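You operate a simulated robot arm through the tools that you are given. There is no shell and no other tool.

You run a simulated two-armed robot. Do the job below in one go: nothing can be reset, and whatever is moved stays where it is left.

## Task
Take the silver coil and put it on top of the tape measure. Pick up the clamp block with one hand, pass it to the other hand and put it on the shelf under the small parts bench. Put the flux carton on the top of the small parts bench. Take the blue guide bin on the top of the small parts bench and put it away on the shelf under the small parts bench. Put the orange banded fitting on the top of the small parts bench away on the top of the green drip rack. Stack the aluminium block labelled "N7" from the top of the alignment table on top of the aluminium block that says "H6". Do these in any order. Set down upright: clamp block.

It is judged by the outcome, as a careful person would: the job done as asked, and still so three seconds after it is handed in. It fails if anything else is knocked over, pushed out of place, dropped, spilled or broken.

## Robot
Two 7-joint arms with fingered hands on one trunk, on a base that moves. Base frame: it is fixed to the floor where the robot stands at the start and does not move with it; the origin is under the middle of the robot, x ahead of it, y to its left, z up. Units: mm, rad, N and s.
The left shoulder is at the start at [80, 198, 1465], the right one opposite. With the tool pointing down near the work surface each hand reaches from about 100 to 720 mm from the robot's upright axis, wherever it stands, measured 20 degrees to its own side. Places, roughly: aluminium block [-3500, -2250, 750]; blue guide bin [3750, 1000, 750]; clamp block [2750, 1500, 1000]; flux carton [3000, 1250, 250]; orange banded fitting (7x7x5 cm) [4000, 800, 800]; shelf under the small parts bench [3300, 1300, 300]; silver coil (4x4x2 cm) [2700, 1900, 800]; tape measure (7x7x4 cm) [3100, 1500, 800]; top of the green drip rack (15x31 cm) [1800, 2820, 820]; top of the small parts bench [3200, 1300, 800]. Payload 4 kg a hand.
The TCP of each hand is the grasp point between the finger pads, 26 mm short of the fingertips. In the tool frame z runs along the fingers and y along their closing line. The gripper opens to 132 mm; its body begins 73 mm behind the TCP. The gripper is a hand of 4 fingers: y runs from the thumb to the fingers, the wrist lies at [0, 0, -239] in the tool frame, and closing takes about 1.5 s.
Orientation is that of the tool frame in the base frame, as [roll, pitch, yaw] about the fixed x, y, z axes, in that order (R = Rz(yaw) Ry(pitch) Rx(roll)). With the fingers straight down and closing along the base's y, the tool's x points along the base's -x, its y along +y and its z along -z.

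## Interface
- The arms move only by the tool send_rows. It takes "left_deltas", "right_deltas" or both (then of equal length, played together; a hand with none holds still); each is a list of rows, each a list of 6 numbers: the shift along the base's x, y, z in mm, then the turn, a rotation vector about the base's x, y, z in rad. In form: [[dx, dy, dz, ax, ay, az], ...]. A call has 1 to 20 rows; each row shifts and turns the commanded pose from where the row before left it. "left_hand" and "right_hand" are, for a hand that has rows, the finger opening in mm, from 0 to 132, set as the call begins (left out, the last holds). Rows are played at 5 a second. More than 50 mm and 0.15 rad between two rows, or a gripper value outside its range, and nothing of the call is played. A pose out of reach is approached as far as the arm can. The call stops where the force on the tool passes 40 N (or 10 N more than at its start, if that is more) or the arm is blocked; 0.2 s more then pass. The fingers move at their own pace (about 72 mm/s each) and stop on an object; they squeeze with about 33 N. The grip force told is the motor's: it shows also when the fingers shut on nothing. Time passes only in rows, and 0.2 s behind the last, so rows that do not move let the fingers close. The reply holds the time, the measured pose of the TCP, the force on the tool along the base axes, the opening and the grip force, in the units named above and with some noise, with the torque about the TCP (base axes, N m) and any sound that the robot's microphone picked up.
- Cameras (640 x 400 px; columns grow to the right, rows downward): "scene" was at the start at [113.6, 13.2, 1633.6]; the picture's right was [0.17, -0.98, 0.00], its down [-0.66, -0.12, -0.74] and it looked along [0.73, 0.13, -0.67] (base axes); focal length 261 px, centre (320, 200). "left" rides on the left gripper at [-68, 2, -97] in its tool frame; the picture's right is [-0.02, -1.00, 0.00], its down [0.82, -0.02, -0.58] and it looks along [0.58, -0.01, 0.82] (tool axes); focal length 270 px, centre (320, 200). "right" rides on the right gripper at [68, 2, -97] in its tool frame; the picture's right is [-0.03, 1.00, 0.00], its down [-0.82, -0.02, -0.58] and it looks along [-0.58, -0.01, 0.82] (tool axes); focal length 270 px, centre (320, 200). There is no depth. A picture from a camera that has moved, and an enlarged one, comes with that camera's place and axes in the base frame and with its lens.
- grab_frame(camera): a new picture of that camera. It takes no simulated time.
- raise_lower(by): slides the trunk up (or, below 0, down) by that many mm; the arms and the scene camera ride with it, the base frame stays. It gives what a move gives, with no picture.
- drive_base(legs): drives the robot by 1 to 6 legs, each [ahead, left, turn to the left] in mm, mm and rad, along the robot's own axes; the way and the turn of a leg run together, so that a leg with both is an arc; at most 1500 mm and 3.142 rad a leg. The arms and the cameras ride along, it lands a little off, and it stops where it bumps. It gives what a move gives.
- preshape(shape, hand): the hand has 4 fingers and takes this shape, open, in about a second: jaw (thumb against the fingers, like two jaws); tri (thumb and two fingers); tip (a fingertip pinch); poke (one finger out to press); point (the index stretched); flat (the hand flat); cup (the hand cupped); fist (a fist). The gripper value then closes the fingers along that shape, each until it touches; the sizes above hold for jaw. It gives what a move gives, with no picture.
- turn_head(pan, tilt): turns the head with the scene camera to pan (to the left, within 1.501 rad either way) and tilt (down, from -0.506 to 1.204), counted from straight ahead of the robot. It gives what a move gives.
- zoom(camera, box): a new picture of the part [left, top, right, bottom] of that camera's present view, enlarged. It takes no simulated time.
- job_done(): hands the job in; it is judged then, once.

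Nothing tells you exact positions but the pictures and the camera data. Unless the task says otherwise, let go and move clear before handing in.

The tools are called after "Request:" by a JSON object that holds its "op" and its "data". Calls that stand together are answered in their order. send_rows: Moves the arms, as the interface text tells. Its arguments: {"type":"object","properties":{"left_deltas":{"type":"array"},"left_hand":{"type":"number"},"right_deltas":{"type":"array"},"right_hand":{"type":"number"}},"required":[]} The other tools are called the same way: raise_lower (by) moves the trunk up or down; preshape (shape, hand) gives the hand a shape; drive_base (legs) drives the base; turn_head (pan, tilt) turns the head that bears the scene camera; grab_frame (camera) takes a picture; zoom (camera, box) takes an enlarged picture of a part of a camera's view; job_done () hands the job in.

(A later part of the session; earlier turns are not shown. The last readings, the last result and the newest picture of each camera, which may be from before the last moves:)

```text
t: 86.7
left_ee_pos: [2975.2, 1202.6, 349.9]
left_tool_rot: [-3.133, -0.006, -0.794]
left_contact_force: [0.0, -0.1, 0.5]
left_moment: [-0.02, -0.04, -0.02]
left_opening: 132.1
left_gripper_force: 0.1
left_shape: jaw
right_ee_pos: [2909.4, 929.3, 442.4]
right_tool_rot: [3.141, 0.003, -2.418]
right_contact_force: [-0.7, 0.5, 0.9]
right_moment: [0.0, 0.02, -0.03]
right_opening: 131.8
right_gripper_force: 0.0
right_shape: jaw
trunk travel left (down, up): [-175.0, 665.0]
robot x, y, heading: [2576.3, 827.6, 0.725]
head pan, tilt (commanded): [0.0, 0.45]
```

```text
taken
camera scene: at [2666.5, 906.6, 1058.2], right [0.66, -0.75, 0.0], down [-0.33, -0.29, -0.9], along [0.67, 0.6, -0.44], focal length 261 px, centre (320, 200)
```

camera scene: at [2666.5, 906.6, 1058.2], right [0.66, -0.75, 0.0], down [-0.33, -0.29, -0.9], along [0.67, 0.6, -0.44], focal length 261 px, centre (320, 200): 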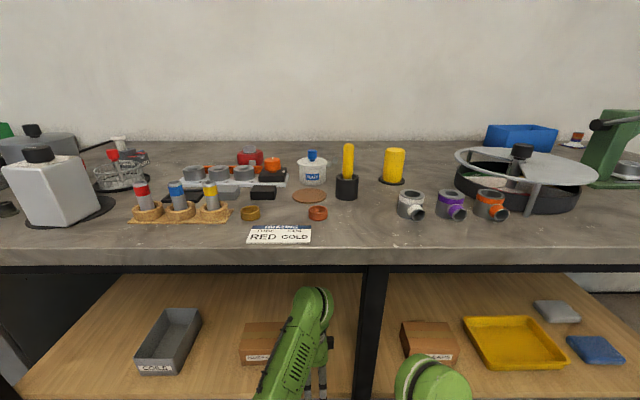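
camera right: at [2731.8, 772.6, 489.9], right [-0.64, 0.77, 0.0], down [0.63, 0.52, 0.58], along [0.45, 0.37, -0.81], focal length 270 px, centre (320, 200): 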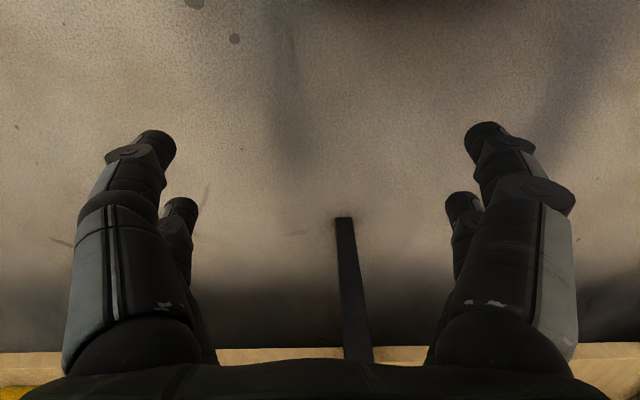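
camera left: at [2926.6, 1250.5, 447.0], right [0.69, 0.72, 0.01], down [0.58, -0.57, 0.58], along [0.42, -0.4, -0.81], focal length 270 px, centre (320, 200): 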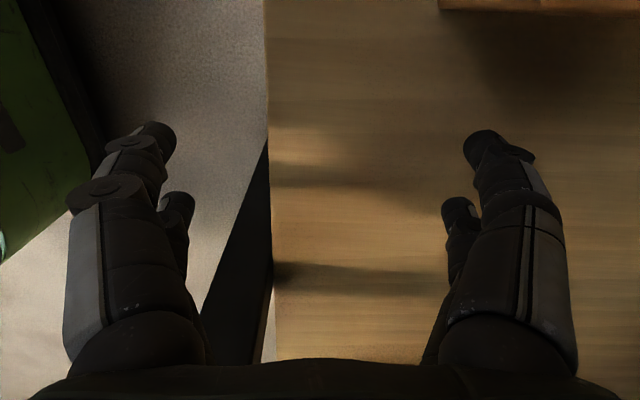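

The open hand is now over the shelf to the right of the carton. I'll move forward about 85 mm to line up with the carton's mid-depth and check the view.

Request:
{"op": "send_rows", "data": {"left_deltas": [[32, 28, 0, 0, 0, 0], [32, 28, 0, 0, 0, 0], [0, 0, 0, 0, 0, 0]]}}

Request:
{"op": "grab_frame", "data": {"camera": "left"}}

Request:
{"op": "grab_frame", "data": {"camera": "scene"}}

```text
t: 87.5
left_ee_pos: [3040.9, 1258.2, 351.6]
left_tool_rot: [-3.133, -0.007, -0.792]
left_contact_force: [-0.6, 0.3, 0.5]
left_moment: [-0.01, 0.0, 0.02]
left_opening: 132.0
left_gripper_force: 0.1
left_shape: jaw
right_ee_pos: [2910.7, 928.4, 442.8]
right_tool_rot: [-3.141, 0.002, -2.417]
right_contact_force: [0.4, 0.6, 1.1]
right_moment: [-0.02, 0.01, 0.02]
right_opening: 132.0
right_gripper_force: 0.0
right_shape: jaw
trunk travel left (down, up): [-175.0, 665.0]
robot x, y, heading: [2574.3, 827.4, 0.723]
head pan, tilt (commanded): [0.0, 0.45]
```

```text
taken
camera left: at [2991.2, 1306.3, 447.4], right [0.69, 0.72, 0.01], down [0.58, -0.57, 0.58], along [0.42, -0.4, -0.81], focal length 270 px, centre (320, 200)
```

left: 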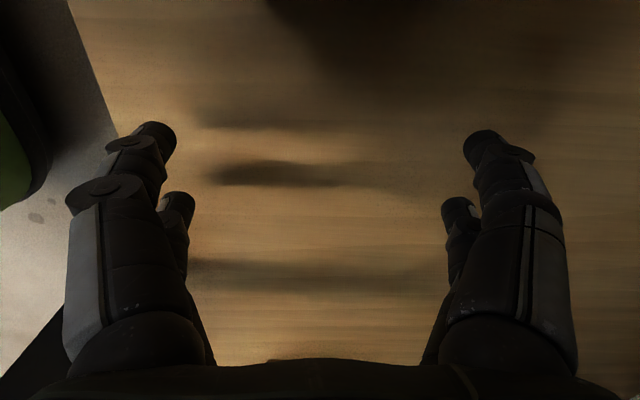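

```text
taken
camera scene: at [2665.8, 906.1, 1058.4], right [0.66, -0.75, 0.0], down [-0.33, -0.29, -0.9], along [0.67, 0.6, -0.44], focal length 261 px, centre (320, 200)
```

scene: 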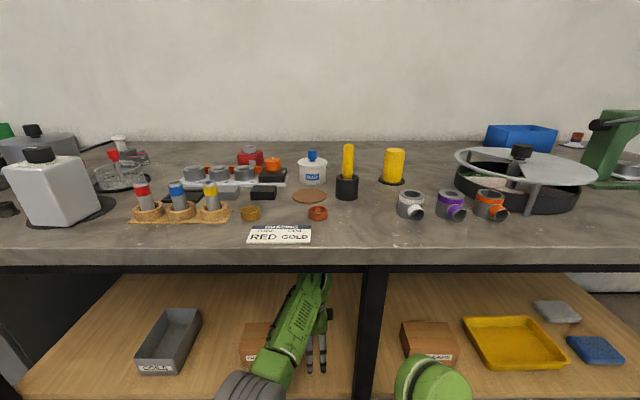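

Request:
{"op": "zoom", "data": {"camera": "scene", "box": [220, 260, 380, 400]}}

```text
2.86 times, centred on (300, 330) of scene
camera zoom: at [2665.8, 906.1, 1058.4], right [0.66, -0.75, 0.0], down [-0.33, -0.29, -0.9], along [0.67, 0.6, -0.44], focal length 746 px, centre (377, -171)
```

zoom: 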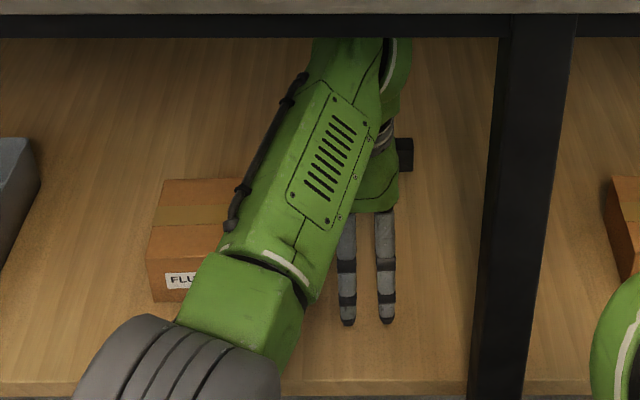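

The carton's front-left corner checks out at w≈3070, u≈850, and my fingers straddle its depth with about 20 mm each side. I'll slide left around it.

Request:
{"op": "send_rows", "data": {"left_deltas": [[-15, 17, 0, 0, 0, 0], [-19, 22, 0, 0, 0, 0], [-19, 22, 0, 0, 0, 0], [-19, 22, 0, 0, 0, 0], [-20, 22, 0, 0, 0, 0], [0, 0, 0, 0, 0, 0]]}}

Request:
{"op": "grab_frame", "data": {"camera": "left"}}

Request:
{"op": "zoom", "data": {"camera": "scene", "box": [180, 260, 360, 400]}}

```text
t: 88.9
left_ee_pos: [2947.1, 1362.1, 350.3]
left_tool_rot: [-3.132, -0.007, -0.794]
left_contact_force: [0.0, 0.1, 1.3]
left_moment: [0.0, -0.02, 0.01]
left_opening: 131.8
left_gripper_force: 0.1
left_shape: jaw
right_ee_pos: [2909.5, 927.9, 442.8]
right_tool_rot: [-3.141, 0.002, -2.419]
right_contact_force: [-0.6, 0.7, -0.3]
right_moment: [0.03, -0.03, 0.03]
right_opening: 132.0
right_gripper_force: 0.1
right_shape: jaw
trunk travel left (down, up): [-175.0, 665.0]
robot x, y, heading: [2574.5, 825.0, 0.724]
head pan, tilt (commanded): [0.0, 0.45]
```

```text
taken
camera left: at [2898.3, 1410.1, 446.8], right [0.69, 0.72, 0.01], down [0.58, -0.57, 0.58], along [0.42, -0.4, -0.81], focal length 270 px, centre (320, 200)
```

left: 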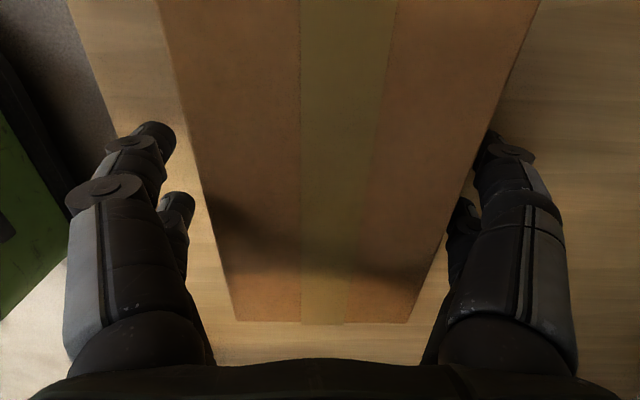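

```text
2.86 times, centred on (270, 330) of scene
camera zoom: at [2665.9, 906.1, 1058.4], right [0.66, -0.75, 0.0], down [-0.33, -0.29, -0.9], along [0.67, 0.6, -0.44], focal length 746 px, centre (463, -171)
```

zoom: 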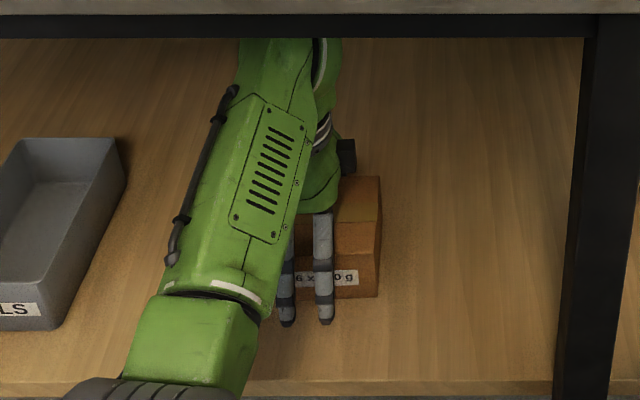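

The hand straddles the carton, which is about 5 mm further back than centre. I'll nudge forward and close.

Request:
{"op": "send_rows", "data": {"left_deltas": [[4, 3.5, 0, 0, 0, 0], [0, 0, 0, 0, 0, 0]]}}

Request:
{"op": "send_rows", "data": {"left_deltas": [[0, 0, 0, 0, 0, 0], [0, 0, 0, 0, 0, 0], [0, 0, 0, 0, 0, 0], [0, 0, 0, 0, 0, 0], [0, 0, 0, 0, 0, 0], [0, 0, 0, 0, 0, 0], [0, 0, 0, 0, 0, 0], [0, 0, 0, 0, 0, 0]], "left_hand": 60}}

Request:
{"op": "grab_frame", "data": {"camera": "left"}}

```text
t: 89.5
left_ee_pos: [2951.7, 1366.0, 349.5]
left_tool_rot: [-3.132, -0.006, -0.794]
left_contact_force: [0.1, 0.1, -0.3]
left_moment: [-0.04, 0.0, 0.0]
left_opening: 131.9
left_gripper_force: 0.3
left_shape: jaw
right_ee_pos: [2909.6, 929.2, 442.5]
right_tool_rot: [-3.141, 0.005, -2.417]
right_contact_force: [-0.6, -0.4, 0.7]
right_moment: [0.0, 0.02, -0.03]
right_opening: 131.8
right_gripper_force: 0.0
right_shape: jaw
trunk travel left (down, up): [-175.0, 665.0]
robot x, y, heading: [2574.1, 826.2, 0.723]
head pan, tilt (commanded): [0.0, 0.45]
```

```text
t: 91.3
left_ee_pos: [2951.3, 1365.9, 349.5]
left_tool_rot: [-3.133, -0.007, -0.794]
left_contact_force: [0.6, 0.0, -0.4]
left_moment: [-0.04, 0.09, -0.09]
left_opening: 83.1
left_gripper_force: 33.0
left_shape: jaw
right_ee_pos: [2910.8, 929.7, 441.9]
right_tool_rot: [3.141, 0.002, -2.419]
right_contact_force: [-1.0, 0.2, 0.2]
right_moment: [-0.04, 0.0, -0.03]
right_opening: 131.6
right_gripper_force: 0.0
right_shape: jaw
trunk travel left (down, up): [-175.0, 665.0]
robot x, y, heading: [2574.8, 826.5, 0.723]
head pan, tilt (commanded): [0.0, 0.45]
```

```text
taken
camera left: at [2902.6, 1414.5, 446.2], right [0.69, 0.72, 0.01], down [0.58, -0.57, 0.58], along [0.42, -0.4, -0.81], focal length 270 px, centre (320, 200)
```

left: 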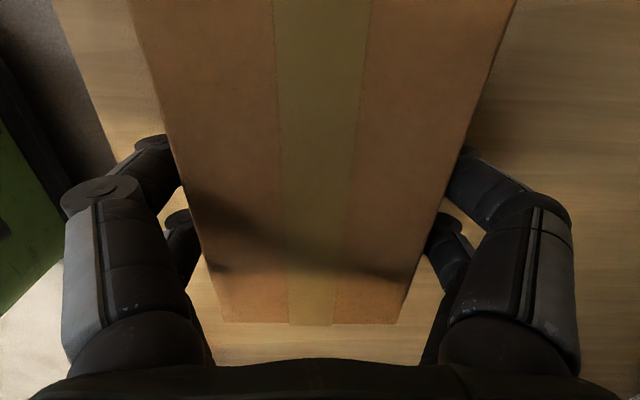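

Gripped at 83 mm. I'll lift 20 mm and check the load before backing out.

Request:
{"op": "send_rows", "data": {"left_deltas": [[0, 0, 5, 0, 0, 0], [0, 0, 8, 0, 0, 0], [0, 0, 8, 0, 0, 0], [0, 0, 0, 0, 0, 0]]}}

Request:
{"op": "zoom", "data": {"camera": "scene", "box": [180, 260, 360, 400]}}

```text
t: 92.3
left_ee_pos: [2951.1, 1366.3, 369.1]
left_tool_rot: [-3.136, -0.008, -0.794]
left_contact_force: [-0.9, 0.4, -14.6]
left_moment: [-0.05, -0.1, -0.01]
left_opening: 82.9
left_gripper_force: 33.1
left_shape: jaw
right_ee_pos: [2911.1, 929.3, 441.3]
right_tool_rot: [-3.141, 0.004, -2.417]
right_contact_force: [0.9, 0.0, -0.2]
right_moment: [-0.04, 0.05, 0.03]
right_opening: 132.1
right_gripper_force: 0.0
right_shape: jaw
trunk travel left (down, up): [-175.0, 665.0]
robot x, y, heading: [2573.1, 825.9, 0.73]
head pan, tilt (commanded): [0.0, 0.45]
```

```text
2.86 times, centred on (270, 330) of scene
camera zoom: at [2667.0, 907.7, 1058.1], right [0.66, -0.75, 0.0], down [-0.33, -0.29, -0.9], along [0.67, 0.6, -0.44], focal length 746 px, centre (463, -171)
```

zoom: 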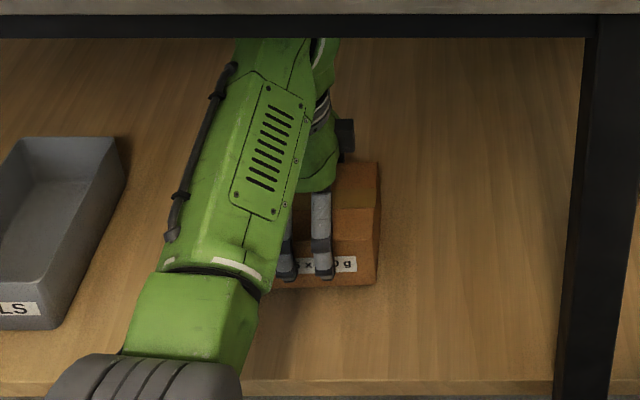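

The carton is held (about 1.5 kg). I'll back out 300 mm, then raise the trunk.

Request:
{"op": "drive_base", "data": {"legs": [[-300, 0, 0]]}}

Request:
{"op": "raise_lower", "data": {"by": 400}}

Request:
{"op": "raise_lower", "data": {"by": 255}}

Request:
{"op": "turn_head", "data": {"pan": -0.2, "tilt": 0.6}}

Request:
{"op": "grab_frame", "data": {"camera": "scene"}}

```text
t: 94.4
left_ee_pos: [2724.2, 1164.3, 369.4]
left_tool_rot: [-3.135, -0.006, -0.792]
left_contact_force: [-0.1, 0.4, -14.9]
left_moment: [-0.02, -0.1, -0.02]
left_opening: 82.8
left_gripper_force: 33.3
left_shape: jaw
right_ee_pos: [2681.7, 727.4, 442.0]
right_tool_rot: [3.142, 0.001, -2.418]
right_contact_force: [-0.1, -0.4, 0.0]
right_moment: [-0.01, -0.02, 0.0]
right_opening: 131.5
right_gripper_force: 0.1
right_shape: jaw
trunk travel left (down, up): [-175.0, 665.0]
robot x, y, heading: [2344.2, 624.2, 0.727]
head pan, tilt (commanded): [0.0, 0.45]
```

```text
t: 98.2
left_ee_pos: [2725.5, 1165.4, 769.3]
left_tool_rot: [-3.135, -0.007, -0.795]
left_contact_force: [-0.4, -0.2, -14.4]
left_moment: [-0.03, -0.06, 0.0]
left_opening: 82.6
left_gripper_force: 33.0
left_shape: jaw
right_ee_pos: [2682.4, 728.1, 841.7]
right_tool_rot: [-3.14, 0.002, -2.418]
right_contact_force: [0.8, 0.4, 0.2]
right_moment: [0.01, 0.04, 0.02]
right_opening: 132.0
right_gripper_force: 0.1
right_shape: jaw
trunk travel left (down, up): [-575.0, 265.0]
robot x, y, heading: [2342.7, 625.0, 0.727]
head pan, tilt (commanded): [0.0, 0.45]
```

```text
t: 100.8
left_ee_pos: [2724.2, 1165.7, 1023.4]
left_tool_rot: [-3.136, -0.007, -0.794]
left_contact_force: [-0.1, -0.8, -14.8]
left_moment: [-0.04, -0.08, -0.04]
left_opening: 83.0
left_gripper_force: 33.3
left_shape: jaw
right_ee_pos: [2683.0, 727.7, 1096.5]
right_tool_rot: [3.141, -0.001, -2.418]
right_contact_force: [0.2, -0.4, 0.2]
right_moment: [0.0, 0.03, 0.0]
right_opening: 131.9
right_gripper_force: 0.1
right_shape: jaw
trunk travel left (down, up): [-830.0, 10.0]
robot x, y, heading: [2347.3, 623.3, 0.727]
head pan, tilt (commanded): [0.0, 0.45]
```

```text
t: 101.6
left_ee_pos: [2726.1, 1166.2, 1023.7]
left_tool_rot: [-3.134, -0.008, -0.794]
left_contact_force: [-0.5, 0.1, -15.3]
left_moment: [-0.06, -0.06, 0.05]
left_opening: 82.9
left_gripper_force: 32.7
left_shape: jaw
right_ee_pos: [2683.2, 728.8, 1096.1]
right_tool_rot: [3.14, 0.002, -2.417]
right_contact_force: [0.2, -0.1, 0.4]
right_moment: [0.03, -0.01, 0.02]
right_opening: 131.7
right_gripper_force: 0.0
right_shape: jaw
trunk travel left (down, up): [-830.0, 10.0]
robot x, y, heading: [2346.8, 625.2, 0.724]
head pan, tilt (commanded): [-0.201, 0.6]
```

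```text
taken
camera scene: at [2447.5, 690.0, 1699.6], right [0.5, -0.87, 0.0], down [-0.49, -0.28, -0.82], along [0.71, 0.41, -0.57], focal length 261 px, centre (320, 200)
```

scene: 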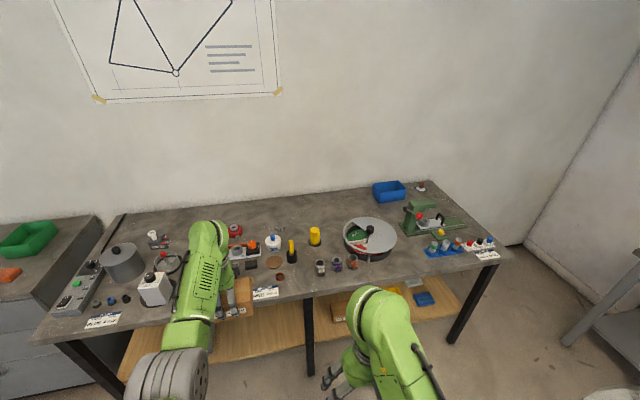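

The spot behind the yellow cylinder near [3406,1250] is free for the carton. I'll drive right 380 mm and ahead 480 mm with the carton held high.

Request:
{"op": "drive_base", "data": {"legs": [[0, -380, 0], [478, 0, 0]]}}

Request:
{"op": "turn_head", "data": {"pan": 0.1, "tilt": 0.9}}

Request:
{"op": "grab_frame", "data": {"camera": "scene"}}

Request:
{"op": "grab_frame", "data": {"camera": "left"}}

```text
t: 106.4
left_ee_pos: [3334.6, 1191.3, 1025.8]
left_tool_rot: [-3.133, -0.005, -0.798]
left_contact_force: [0.2, -0.1, -14.5]
left_moment: [-0.03, -0.06, -0.05]
left_opening: 82.9
left_gripper_force: 33.3
left_shape: jaw
right_ee_pos: [3291.6, 753.1, 1097.8]
right_tool_rot: [-3.14, 0.005, -2.421]
right_contact_force: [-0.6, 0.8, 0.2]
right_moment: [-0.01, -0.02, 0.0]
right_opening: 131.9
right_gripper_force: 0.0
right_shape: jaw
trunk travel left (down, up): [-830.0, 10.0]
robot x, y, heading: [2952.3, 651.8, 0.723]
head pan, tilt (commanded): [-0.201, 0.6]
```

```text
t: 107.2
left_ee_pos: [3335.9, 1190.0, 1023.7]
left_tool_rot: [-3.136, -0.006, -0.797]
left_contact_force: [-0.5, -0.2, -15.0]
left_moment: [0.0, -0.09, -0.01]
left_opening: 83.2
left_gripper_force: 32.8
left_shape: jaw
right_ee_pos: [3292.2, 754.6, 1097.2]
right_tool_rot: [3.141, 0.001, -2.422]
right_contact_force: [-0.6, -0.4, 0.1]
right_moment: [0.01, -0.03, 0.0]
right_opening: 131.8
right_gripper_force: 0.3
right_shape: jaw
trunk travel left (down, up): [-830.0, 10.0]
robot x, y, heading: [2952.8, 653.4, 0.721]
head pan, tilt (commanded): [0.099, 0.901]
```

```text
taken
camera scene: at [3031.3, 728.1, 1674.9], right [0.73, -0.68, 0.0], down [-0.54, -0.57, -0.62], along [0.42, 0.45, -0.78], focal length 261 px, centre (320, 200)
```

scene: 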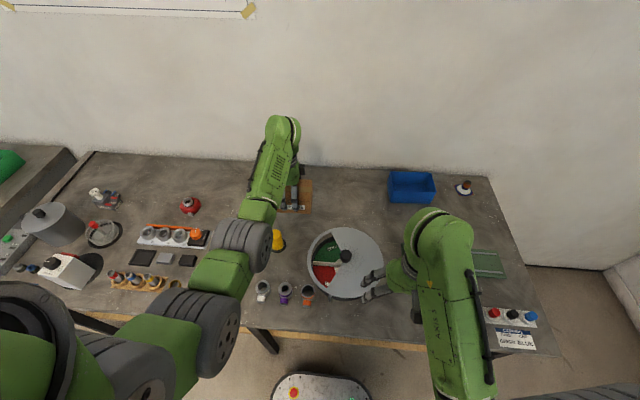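

```text
taken
camera left: at [3286.7, 1240.3, 1120.2], right [0.7, 0.72, 0.01], down [0.58, -0.57, 0.58], along [0.42, -0.4, -0.81], focal length 270 px, centre (320, 200)
```

left: 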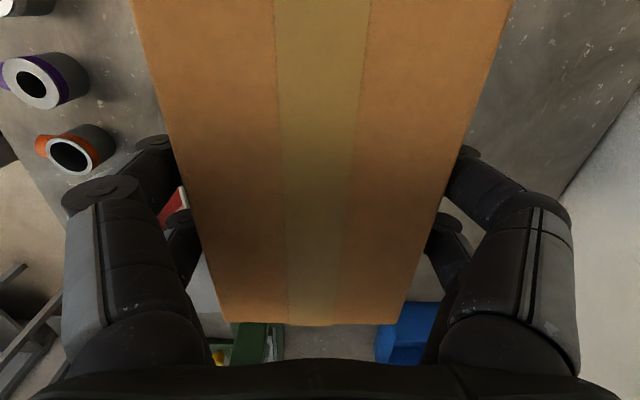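

The carton is now over the bench. I'll extend it forward about 90 mm to clear the yellow cylinder, then lower with the trunk.

Request:
{"op": "send_rows", "data": {"left_deltas": [[22.5, 19.8, 0, 0, 0, 0], [22.5, 19.8, 0, 0, 0, 0], [22.5, 19.8, 0, 0, 0, 0], [0, 0, 0, 0, 0, 0]]}}

Request:
{"op": "raise_lower", "data": {"by": -100}}

Request:
{"op": "grab_frame", "data": {"camera": "scene"}}

Request:
{"op": "grab_frame", "data": {"camera": "left"}}

```text
t: 108.2
left_ee_pos: [3384.7, 1234.8, 1026.1]
left_tool_rot: [-3.136, -0.007, -0.799]
left_contact_force: [-0.2, -1.1, -14.4]
left_moment: [-0.08, -0.09, -0.01]
left_opening: 83.0
left_gripper_force: 33.0
left_shape: jaw
left hand out of reach, approached as far as the arm can: row 3
right_ee_pos: [3292.3, 753.1, 1097.0]
right_tool_rot: [3.14, 0.004, -2.422]
right_contact_force: [0.1, -0.4, 0.1]
right_moment: [0.01, 0.0, 0.03]
right_opening: 132.0
right_gripper_force: 0.0
right_shape: jaw
trunk travel left (down, up): [-830.0, 10.0]
robot x, y, heading: [2951.5, 653.0, 0.72]
head pan, tilt (commanded): [0.099, 0.901]
```

```text
t: 109.5
left_ee_pos: [3386.3, 1236.1, 925.3]
left_tool_rot: [-3.135, -0.007, -0.798]
left_contact_force: [0.6, -0.2, -15.3]
left_moment: [-0.03, -0.09, 0.03]
left_opening: 82.9
left_gripper_force: 33.2
left_shape: jaw
right_ee_pos: [3291.9, 755.4, 996.6]
right_tool_rot: [3.141, 0.003, -2.421]
right_contact_force: [0.1, -0.5, 1.1]
right_moment: [0.01, 0.01, 0.0]
right_opening: 131.9
right_gripper_force: 0.1
right_shape: jaw
trunk travel left (down, up): [-730.0, 110.0]
robot x, y, heading: [2955.7, 650.7, 0.713]
head pan, tilt (commanded): [0.099, 0.901]
```

```text
taken
camera scene: at [3031.2, 728.3, 1574.9], right [0.73, -0.68, 0.0], down [-0.54, -0.57, -0.62], along [0.42, 0.45, -0.79], focal length 261 px, centre (320, 200)
```

scene: 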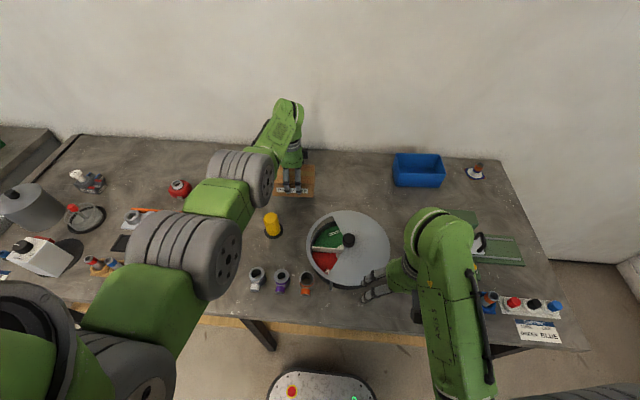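

```text
taken
camera left: at [3337.3, 1284.9, 1021.6], right [0.7, 0.72, 0.01], down [0.58, -0.57, 0.58], along [0.42, -0.4, -0.81], focal length 270 px, centre (320, 200)
```

left: 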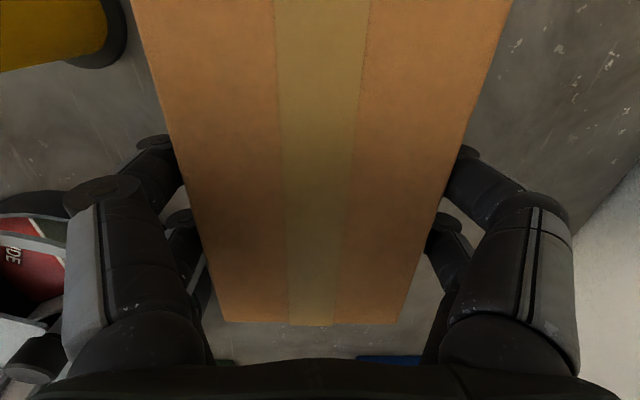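

The spot below is clear: the yellow cylinder's base is about 85 mm in front of the carton. I'll lower to just above contact, then in small steps.

Request:
{"op": "send_rows", "data": {"left_deltas": [[0, 0, -25, 0, 0, 0], [0, 0, -25, 0, 0, 0], [0, 0, -8, 0, 0, 0], [0, 0, 0, 0, 0, 0]]}}

Request:
{"op": "send_rows", "data": {"left_deltas": [[0, 0, -2, 0, 0, 0], [0, 0, -2, 0, 0, 0], [0, 0, 0, 0, 0, 0]]}}

```text
t: 110.5
left_ee_pos: [3376.3, 1222.9, 870.4]
left_tool_rot: [-3.133, -0.007, -0.797]
left_contact_force: [-0.1, -0.7, -13.8]
left_moment: [-0.05, 0.0, 0.02]
left_opening: 82.8
left_gripper_force: 33.0
left_shape: jaw
left hand out of reach, approached as far as the arm can: row 1, 2
right_ee_pos: [3292.3, 754.1, 997.8]
right_tool_rot: [3.141, 0.003, -2.422]
right_contact_force: [0.2, -0.8, 0.4]
right_moment: [0.0, -0.01, -0.01]
right_opening: 131.9
right_gripper_force: 0.0
right_shape: jaw
trunk travel left (down, up): [-730.0, 110.0]
robot x, y, heading: [2955.2, 651.3, 0.718]
head pan, tilt (commanded): [0.099, 0.901]
```

```text
t: 111.3
left_ee_pos: [3375.0, 1224.1, 870.0]
left_tool_rot: [-3.134, -0.006, -0.796]
left_contact_force: [1.2, 1.0, -10.2]
left_moment: [-0.02, 0.09, -0.06]
left_opening: 82.8
left_gripper_force: 33.1
left_shape: jaw
left hand out of reach, approached as far as the arm can: row 2
right_ee_pos: [3291.2, 754.7, 996.8]
right_tool_rot: [3.141, 0.001, -2.421]
right_contact_force: [0.2, -0.4, 0.3]
right_moment: [0.02, 0.0, 0.01]
right_opening: 132.0
right_gripper_force: 0.1
right_shape: jaw
trunk travel left (down, up): [-730.0, 110.0]
robot x, y, heading: [2952.7, 648.6, 0.721]
head pan, tilt (commanded): [0.099, 0.901]
```

The arm is near its reach limit, and the load reading suggests the carton is starting to touch. I'll lower the rest with the trunk in small steps.

Request:
{"op": "raise_lower", "data": {"by": -4}}

Request:
{"op": "grab_frame", "data": {"camera": "left"}}

Request:
{"op": "zoom", "data": {"camera": "scene", "box": [220, 130, 360, 250]}}

```text
t: 111.9
left_ee_pos: [3375.7, 1224.1, 869.2]
left_tool_rot: [-3.13, -0.008, -0.797]
left_contact_force: [-0.4, 1.6, 6.3]
left_moment: [-0.3, 0.39, 0.02]
left_opening: 82.7
left_gripper_force: 33.9
left_shape: jaw
right_ee_pos: [3290.5, 753.2, 993.7]
right_tool_rot: [3.14, 0.003, -2.421]
right_contact_force: [-0.4, -0.1, 0.0]
right_moment: [0.0, 0.01, -0.03]
right_opening: 131.8
right_gripper_force: 0.1
right_shape: jaw
trunk travel left (down, up): [-726.0, 114.0]
robot x, y, heading: [2952.8, 647.4, 0.725]
head pan, tilt (commanded): [0.099, 0.901]
```

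```text
taken
camera left: at [3326.2, 1272.0, 966.4], right [0.7, 0.72, 0.01], down [0.58, -0.57, 0.58], along [0.43, -0.4, -0.81], focal length 270 px, centre (320, 200)
```

left: 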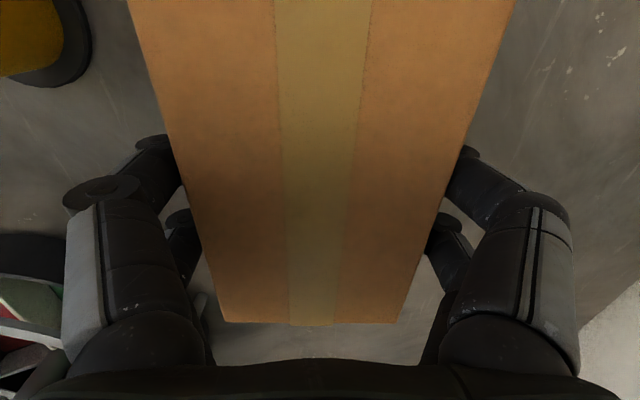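

```text
3.33 times, centred on (290, 190) of scene
camera zoom: at [3029.5, 725.8, 1571.3], right [0.73, -0.68, 0.0], down [-0.53, -0.57, -0.62], along [0.42, 0.45, -0.78], focal length 871 px, centre (420, 233)
```

zoom: 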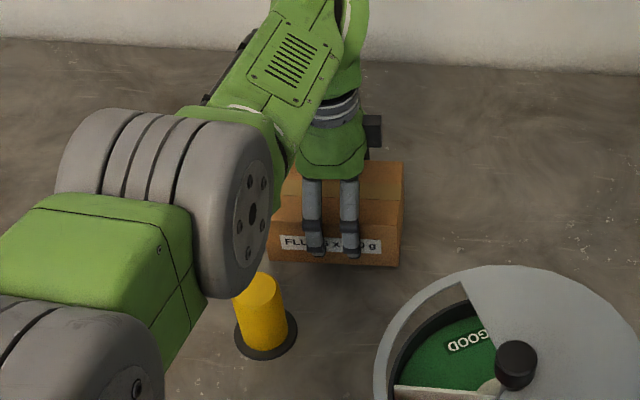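

The carton rests on the bench (load reversed to +6 N). I'll open the hand.

Request:
{"op": "send_rows", "data": {"left_deltas": [[0, 0, 0, 0, 0, 0], [0, 0, 0, 0, 0, 0], [0, 0, 0, 0, 0, 0], [0, 0, 0, 0, 0, 0], [0, 0, 0, 0, 0, 0]], "left_hand": 130}}

Request:
{"op": "grab_frame", "data": {"camera": "left"}}

```text
t: 113.1
left_ee_pos: [3376.4, 1224.6, 868.1]
left_tool_rot: [-3.136, -0.006, -0.797]
left_contact_force: [0.7, 0.9, 0.7]
left_moment: [0.02, -0.02, 0.02]
left_opening: 130.0
left_gripper_force: 0.1
left_shape: jaw
right_ee_pos: [3291.7, 752.7, 993.8]
right_tool_rot: [-3.141, 0.004, -2.421]
right_contact_force: [-0.2, -0.2, 0.5]
right_moment: [0.02, 0.01, 0.01]
right_opening: 131.9
right_gripper_force: 0.1
right_shape: jaw
trunk travel left (down, up): [-726.0, 114.0]
robot x, y, heading: [2955.0, 655.5, 0.72]
head pan, tilt (commanded): [0.099, 0.901]
```

```text
taken
camera left: at [3325.8, 1271.5, 963.7], right [0.7, 0.72, 0.01], down [0.58, -0.57, 0.58], along [0.42, -0.4, -0.81], focal length 270 px, centre (320, 200)
```

left: 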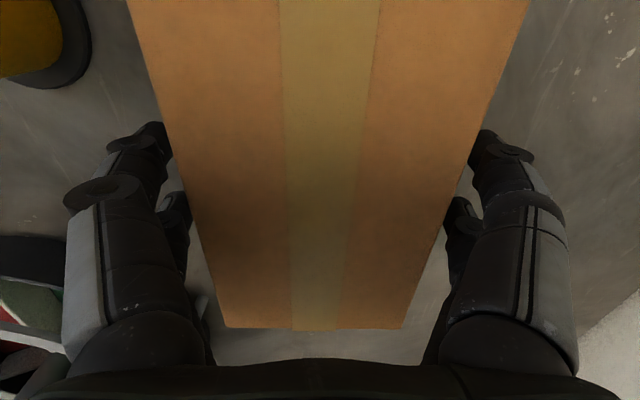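

Released cleanly. I'll raise straight up with the trunk and look at the blue bin and the orange fitting.

Request:
{"op": "raise_lower", "data": {"by": 112}}

Request:
{"op": "turn_head", "data": {"pan": -0.25, "tilt": 0.75}}

Request:
{"op": "grab_frame", "data": {"camera": "scene"}}

Request:
{"op": "zoom", "data": {"camera": "scene", "box": [280, 90, 460, 200]}}

```text
t: 114.5
left_ee_pos: [3374.4, 1222.4, 980.3]
left_tool_rot: [-3.134, -0.007, -0.797]
left_contact_force: [0.0, 1.1, 0.1]
left_moment: [0.0, 0.01, -0.01]
left_opening: 130.1
left_gripper_force: 0.1
left_shape: jaw
right_ee_pos: [3291.3, 752.5, 1105.9]
right_tool_rot: [3.141, 0.002, -2.421]
right_contact_force: [0.0, 0.1, 1.1]
right_moment: [-0.02, 0.01, 0.01]
right_opening: 131.8
right_gripper_force: 0.0
right_shape: jaw
trunk travel left (down, up): [-838.0, 2.0]
robot x, y, heading: [2951.1, 647.8, 0.716]
head pan, tilt (commanded): [0.099, 0.901]
```

```text
t: 115.3
left_ee_pos: [3374.6, 1222.6, 978.9]
left_tool_rot: [-3.132, -0.008, -0.798]
left_contact_force: [0.4, 0.0, 0.0]
left_moment: [0.02, 0.02, -0.01]
left_opening: 129.7
left_gripper_force: 0.1
left_shape: jaw
right_ee_pos: [3291.6, 753.9, 1105.5]
right_tool_rot: [-3.141, 0.004, -2.421]
right_contact_force: [0.0, -0.6, -0.2]
right_moment: [0.01, -0.04, -0.02]
right_opening: 132.0
right_gripper_force: 0.0
right_shape: jaw
trunk travel left (down, up): [-838.0, 2.0]
robot x, y, heading: [2952.7, 649.7, 0.722]
head pan, tilt (commanded): [-0.25, 0.75]
```

```text
taken
camera scene: at [3052.1, 708.4, 1694.9], right [0.45, -0.89, 0.0], down [-0.61, -0.31, -0.73], along [0.65, 0.33, -0.68], focal length 261 px, centre (320, 200)
```

scene: 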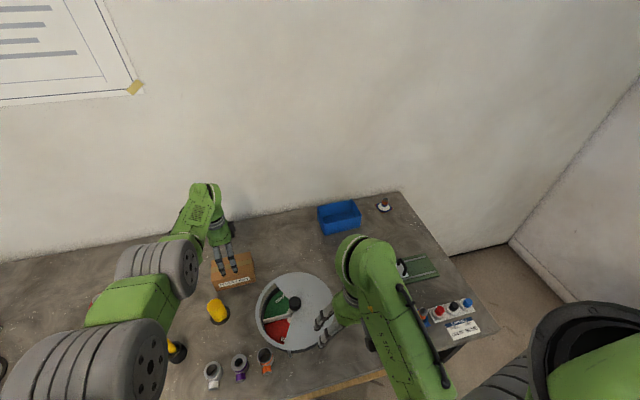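

```text
3.56 times, centred on (370, 145) of scene
camera zoom: at [3052.1, 708.4, 1694.9], right [0.45, -0.89, 0.0], down [-0.61, -0.31, -0.73], along [0.65, 0.33, -0.68], focal length 929 px, centre (142, 396)
```

zoom: 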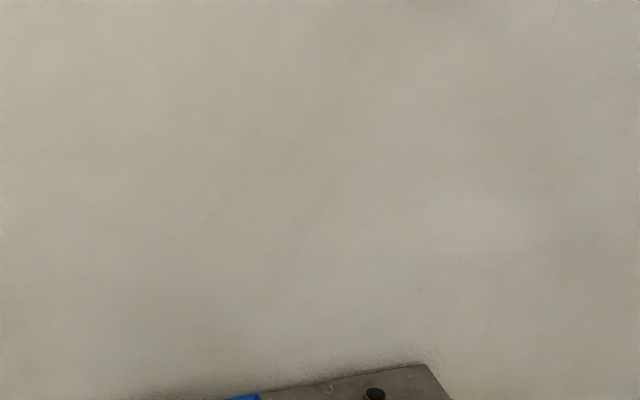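

Request:
{"op": "zoom", "data": {"camera": "scene", "box": [300, 180, 420, 250]}}

Request:
{"op": "zoom", "data": {"camera": "scene", "box": [380, 170, 580, 300]}}

Request:
{"op": "zoom", "data": {"camera": "scene", "box": [190, 220, 350, 400]}}

```text
5.33 times, centred on (360, 215) of scene
camera zoom: at [3052.1, 708.4, 1694.9], right [0.45, -0.89, 0.0], down [-0.61, -0.31, -0.73], along [0.65, 0.33, -0.68], focal length 1393 px, centre (107, 120)
```

zoom: 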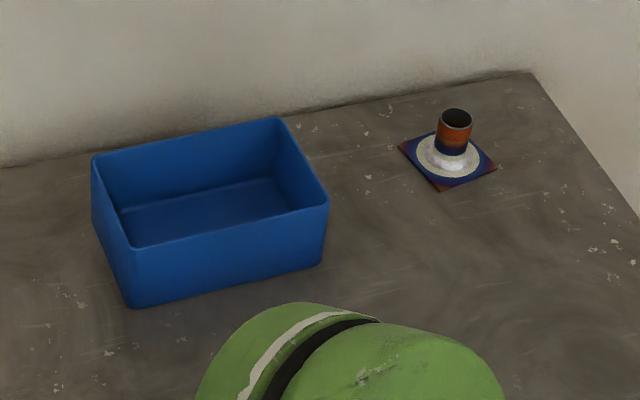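

```text
3.08 times, centred on (480, 235) of scene
camera zoom: at [3052.1, 708.4, 1694.9], right [0.45, -0.89, 0.0], down [-0.61, -0.31, -0.73], along [0.65, 0.33, -0.68], focal length 804 px, centre (-172, 92)
```

zoom: 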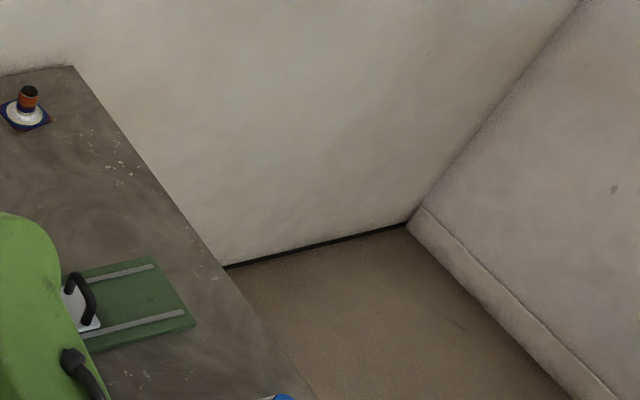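

```text
2.22 times, centred on (270, 310) of scene
camera zoom: at [3052.1, 708.4, 1694.9], right [0.45, -0.89, 0.0], down [-0.61, -0.31, -0.73], along [0.65, 0.33, -0.68], focal length 580 px, centre (431, -44)
```

zoom: 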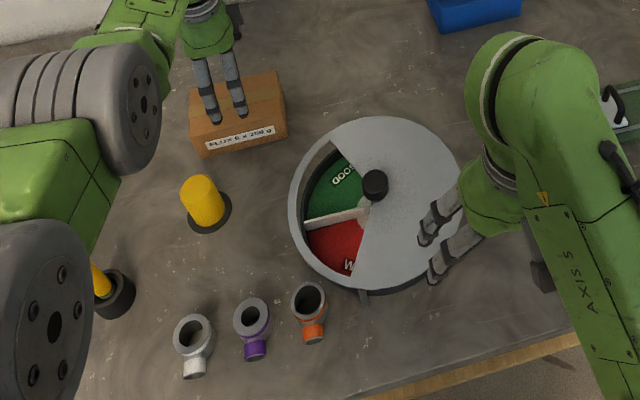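

The orange-banded fitting is at about [3983,842] in the back corner, and the blue bin spans roughly u 1674–1840, w 3460–3573, 67 mm high. I'll fetch those from the bench's right end later. Next is the clamp block, so I'll raise the left hand, retract it, and drive over to the left part.

Request:
{"op": "send_rows", "data": {"left_deltas": [[0, 0, 30, 0, 0, 0], [0, 0, 40, 0, 0, 0], [-30, -26, 10, 0, 0, -0.1356], [-30, -26, 10, 0, 0, -0.1356], [-30, -26, 0, 0, 0, -0.1356], [-30, -26, 0, 0, 0, -0.1356], [-20, -18, 0, 0, 0, -0.1356], [0, 0, 0, 0, 0, -0.1356], [0, 0, 0, 0, 0, -0.1356], [0, 0, 0, 0, 0, -0.1356], [0, 0, 0, 0, 0, -0.1356], [0, 0, 0, 0, 0, -0.1356], [0, 0, 0, 0, 0, -0.1356], [0, 0, 0, 0, 0, -0.1356]]}}

Request:
{"op": "grab_frame", "data": {"camera": "scene"}}

```text
t: 118.3
left_ee_pos: [3236.4, 1101.1, 1069.4]
left_tool_rot: [-3.133, -0.006, -2.427]
left_contact_force: [-0.1, -0.6, 1.1]
left_moment: [0.01, -0.01, -0.03]
left_opening: 130.0
left_gripper_force: 0.0
left_shape: jaw
right_ee_pos: [3291.1, 752.5, 1106.0]
right_tool_rot: [3.141, 0.003, -2.42]
right_contact_force: [0.9, 0.0, 0.6]
right_moment: [0.01, 0.01, -0.01]
right_opening: 132.1
right_gripper_force: 0.1
right_shape: jaw
trunk travel left (down, up): [-838.0, 2.0]
robot x, y, heading: [2956.0, 651.5, 0.72]
head pan, tilt (commanded): [-0.25, 0.75]
```

```text
taken
camera scene: at [3051.6, 708.0, 1695.0], right [0.45, -0.89, 0.0], down [-0.61, -0.31, -0.73], along [0.65, 0.33, -0.68], focal length 261 px, centre (320, 200)
```

scene: 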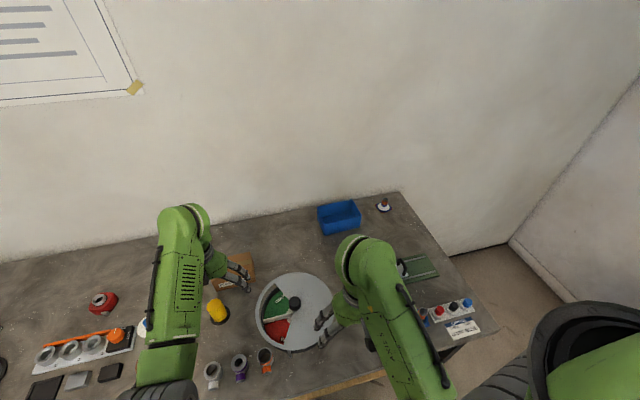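

Both hands are high and clear. Driving back and left to the clamp block.

Request:
{"op": "drive_base", "data": {"legs": [[-222, 0, 0], [0, 842, 0]]}}

Request:
{"op": "turn_head", "data": {"pan": 0.0, "tilt": 0.75}}

Request:
{"op": "grab_frame", "data": {"camera": "scene"}}

Request:
{"op": "zoom", "data": {"camera": "scene", "box": [250, 180, 410, 300]}}

```text
t: 124.1
left_ee_pos: [2522.2, 1583.3, 1069.2]
left_tool_rot: [-3.135, -0.007, -2.426]
left_contact_force: [-0.6, -0.3, 0.5]
left_moment: [0.06, -0.01, 0.05]
left_opening: 130.2
left_gripper_force: 0.0
left_shape: jaw
right_ee_pos: [2577.3, 1233.7, 1105.8]
right_tool_rot: [3.141, 0.004, -2.422]
right_contact_force: [-0.2, 0.4, 0.4]
right_moment: [0.05, 0.02, -0.03]
right_opening: 131.9
right_gripper_force: 0.0
right_shape: jaw
trunk travel left (down, up): [-838.0, 2.0]
robot x, y, heading: [2240.6, 1138.5, 0.716]
head pan, tilt (commanded): [-0.25, 0.75]
```

```text
t: 124.8
left_ee_pos: [2520.0, 1584.5, 1069.5]
left_tool_rot: [-3.133, -0.006, -2.424]
left_contact_force: [0.4, 0.3, 0.0]
left_moment: [0.0, 0.02, 0.01]
left_opening: 129.8
left_gripper_force: 0.0
left_shape: jaw
right_ee_pos: [2578.0, 1235.3, 1103.7]
right_tool_rot: [-3.141, 0.003, -2.422]
right_contact_force: [-0.7, 0.0, 0.8]
right_moment: [0.04, 0.01, -0.01]
right_opening: 131.7
right_gripper_force: 0.1
right_shape: jaw
trunk travel left (down, up): [-838.0, 2.0]
robot x, y, heading: [2239.6, 1136.8, 0.719]
head pan, tilt (commanded): [0.0, 0.75]
```

```text
taken
camera scene: at [2325.6, 1208.0, 1695.0], right [0.66, -0.75, 0.0], down [-0.51, -0.45, -0.73], along [0.55, 0.48, -0.68], focal length 261 px, centre (320, 200)
```

scene: 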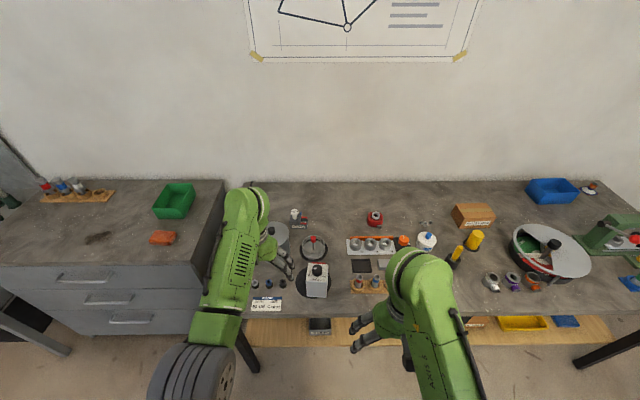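

```text
3.33 times, centred on (330, 240) of scene
camera zoom: at [2325.6, 1208.0, 1695.0], right [0.66, -0.75, 0.0], down [-0.51, -0.45, -0.73], along [0.55, 0.48, -0.68], focal length 871 px, centre (287, 67)
```

zoom: 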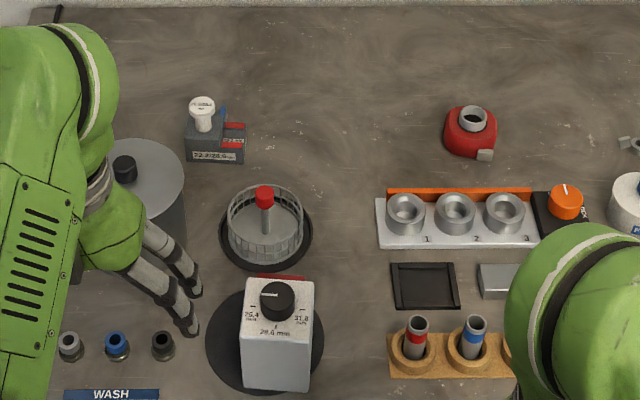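

The clamp block is at about [2678,1529], roughly 67×62 mm and 105 mm high plus knob, aligned with the bench. The plan is for the right hand to take it from above (front/back faces), then the left hand, pointing forward, takes it by the left/right faces. I'll pre-pose both hands.

Request:
{"op": "raise_lower", "data": {"by": -70}}

Request:
{"op": "send_rows", "data": {"left_deltas": [[-4.7, 0.3, 0, 0.0863, -0.0984, 0], [-4.7, 0.3, 0, 0.0863, -0.0984, 0], [-4.7, 0.3, 0, 0.0863, -0.0984, 0], [-4.7, 0.3, 0, 0.0863, -0.0984, 0], [-4.7, 0.3, 0, 0.0863, -0.0984, 0], [-4.7, 0.3, 0, 0.0863, -0.0984, 0], [-4.7, 0.3, 0, 0.0863, -0.0984, 0], [-4.7, 0.3, 0, 0.0863, -0.0984, 0], [-4.7, 0.3, 0, 0.0863, -0.0984, 0], [-4.7, 0.3, 0, 0.0863, -0.0984, 0], [-4.7, 0.3, 0, 0.0863, -0.0984, 0], [-4.7, 0.3, 0, 0.0863, -0.0984, 0]], "right_deltas": [[10, 8.8, 0, 0, 0, -0.131], [10, 8.8, 0, 0, 0, -0.131], [10, 8.8, 0, 0, 0, -0.131], [10, 8.8, 0, 0, 0, -0.131], [10, 8.8, 0, 0, 0, -0.131], [10, 8.8, 0, 0, 0, -0.131], [10, 8.8, 0, 0, 0, -0.131], [10, 8.8, 0, 0, 0, -0.131], [10, 8.8, 0, 0, 0, -0.131], [10, 8.8, 0, 0, 0, -0.131], [10, 8.8, 0, 0, 0, -0.131], [10, 8.8, 0, 0, 0, -0.131]], "left_hand": 130, "right_hand": 120}}

Request:
{"op": "grab_frame", "data": {"camera": "scene"}}

Request:
{"op": "grab_frame", "data": {"camera": "right"}}

Request:
{"op": "grab_frame", "data": {"camera": "left"}}

```text
t: 125.9
left_ee_pos: [2520.1, 1584.5, 999.5]
left_tool_rot: [-3.132, -0.004, -2.426]
left_contact_force: [0.3, 0.3, 0.6]
left_moment: [0.0, 0.06, 0.0]
left_opening: 130.1
left_gripper_force: 0.1
left_shape: jaw
right_ee_pos: [2576.6, 1234.8, 1035.1]
right_tool_rot: [-3.141, 0.003, -2.424]
right_contact_force: [0.1, -0.4, 0.3]
right_moment: [-0.01, 0.02, 0.0]
right_opening: 131.9
right_gripper_force: 0.1
right_shape: jaw
trunk travel left (down, up): [-768.0, 72.0]
robot x, y, heading: [2239.7, 1132.8, 0.717]
head pan, tilt (commanded): [0.0, 0.75]
```

```text
t: 128.5
left_ee_pos: [2465.6, 1588.5, 996.7]
left_tool_rot: [3.061, 1.532, -2.521]
left_contact_force: [0.2, 0.3, 0.7]
left_moment: [0.03, -0.01, -0.02]
left_opening: 130.1
left_gripper_force: 0.0
left_shape: jaw
right_ee_pos: [2697.6, 1342.6, 1031.8]
right_tool_rot: [-3.14, 0.004, 2.285]
right_contact_force: [1.1, 0.7, 1.1]
right_moment: [-0.01, 0.02, 0.0]
right_opening: 120.0
right_gripper_force: 0.0
right_shape: jaw
right hand out of reach, approached as far as the arm can: row 4
trunk travel left (down, up): [-768.0, 72.0]
robot x, y, heading: [2242.5, 1133.1, 0.723]
head pan, tilt (commanded): [0.0, 0.75]
```

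```text
taken
camera scene: at [2326.8, 1210.0, 1624.8], right [0.66, -0.75, 0.0], down [-0.51, -0.45, -0.73], along [0.55, 0.48, -0.68], focal length 261 px, centre (320, 200)
```

scene: 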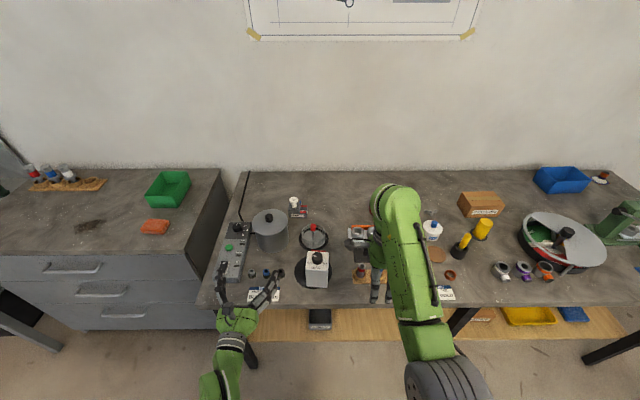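

```text
taken
camera right: at [2654.1, 1395.8, 1128.4], right [0.77, 0.64, 0.0], down [0.52, -0.63, 0.58], along [0.37, -0.45, -0.81], focal length 270 px, centre (320, 200)
```

right: 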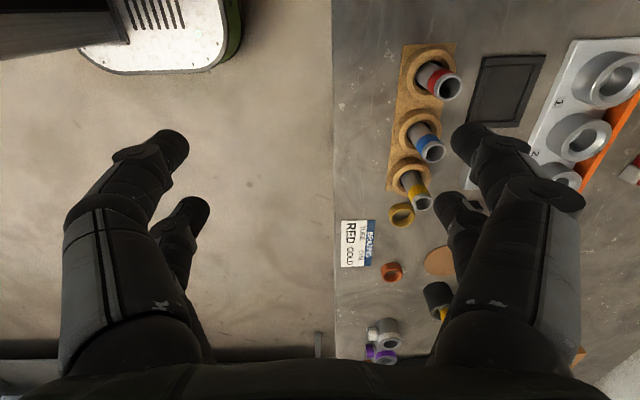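

```text
taken
camera left: at [2393.9, 1529.3, 1070.2], right [0.65, -0.76, 0.02], down [-0.45, -0.41, -0.79], along [0.61, 0.5, -0.61], focal length 270 px, centre (320, 200)
```

left: 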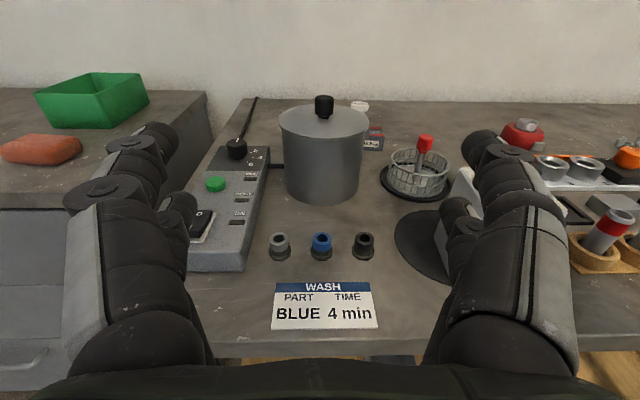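

Both hands are posed, with the left pointing forward and the right closing front to back. I'll move the right hand over the clamp block.

Request:
{"op": "send_rows", "data": {"right_deltas": [[-4.9, 46.5, 0, 0, 0, 0], [-4.9, 46.5, 0, 0, 0, 0], [-4.9, 46.5, 0, 0, 0, 0], [-4.9, 46.5, 0, 0, 0, 0], [0, 0, 0, 0, 0, 0]]}}

Request:
{"op": "grab_frame", "data": {"camera": "right"}}

Request:
{"op": "zoom", "data": {"camera": "scene", "box": [230, 180, 430, 330]}}

```text
t: 129.7
left_ee_pos: [2465.1, 1587.2, 997.4]
left_tool_rot: [3.051, 1.53, -2.532]
left_contact_force: [0.6, 0.1, -0.3]
left_moment: [-0.01, -0.01, 0.0]
left_opening: 130.3
left_gripper_force: 0.0
left_shape: jaw
right_ee_pos: [2675.5, 1528.7, 1033.7]
right_tool_rot: [3.14, 0.004, 2.288]
right_contact_force: [-0.4, -0.1, 0.2]
right_moment: [-0.03, 0.02, 0.01]
right_opening: 120.0
right_gripper_force: 0.1
right_shape: jaw
trunk travel left (down, up): [-768.0, 72.0]
robot x, y, heading: [2238.0, 1136.5, 0.72]
head pan, tilt (commanded): [0.0, 0.75]
```

```text
taken
camera right: at [2630.7, 1582.0, 1131.3], right [0.77, 0.64, 0.0], down [0.52, -0.63, 0.58], along [0.37, -0.45, -0.81], focal length 270 px, centre (320, 200)
```

right: 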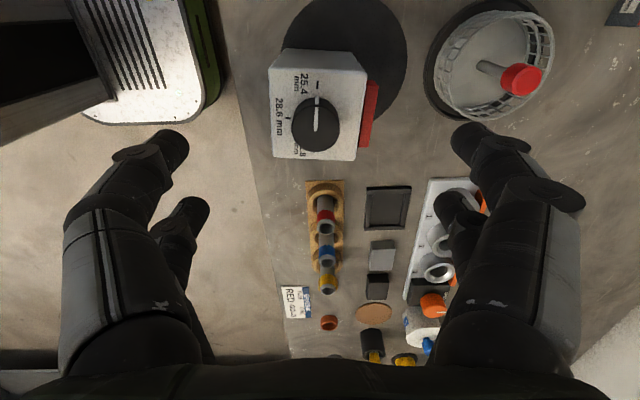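

```text
2.67 times, centred on (330, 255) of scene
camera zoom: at [2325.5, 1208.1, 1625.0], right [0.66, -0.75, 0.0], down [-0.51, -0.45, -0.73], along [0.55, 0.48, -0.68], focal length 697 px, centre (293, 53)
```

zoom: 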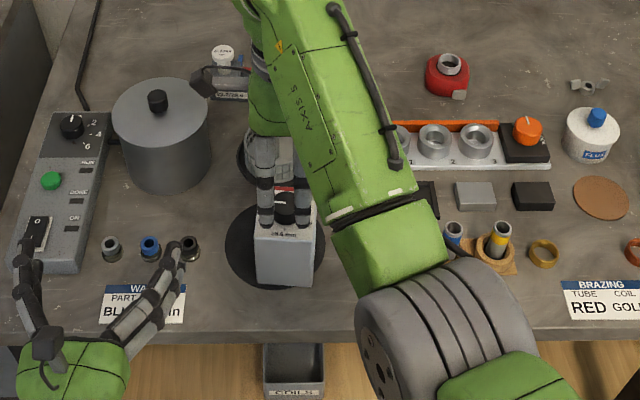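

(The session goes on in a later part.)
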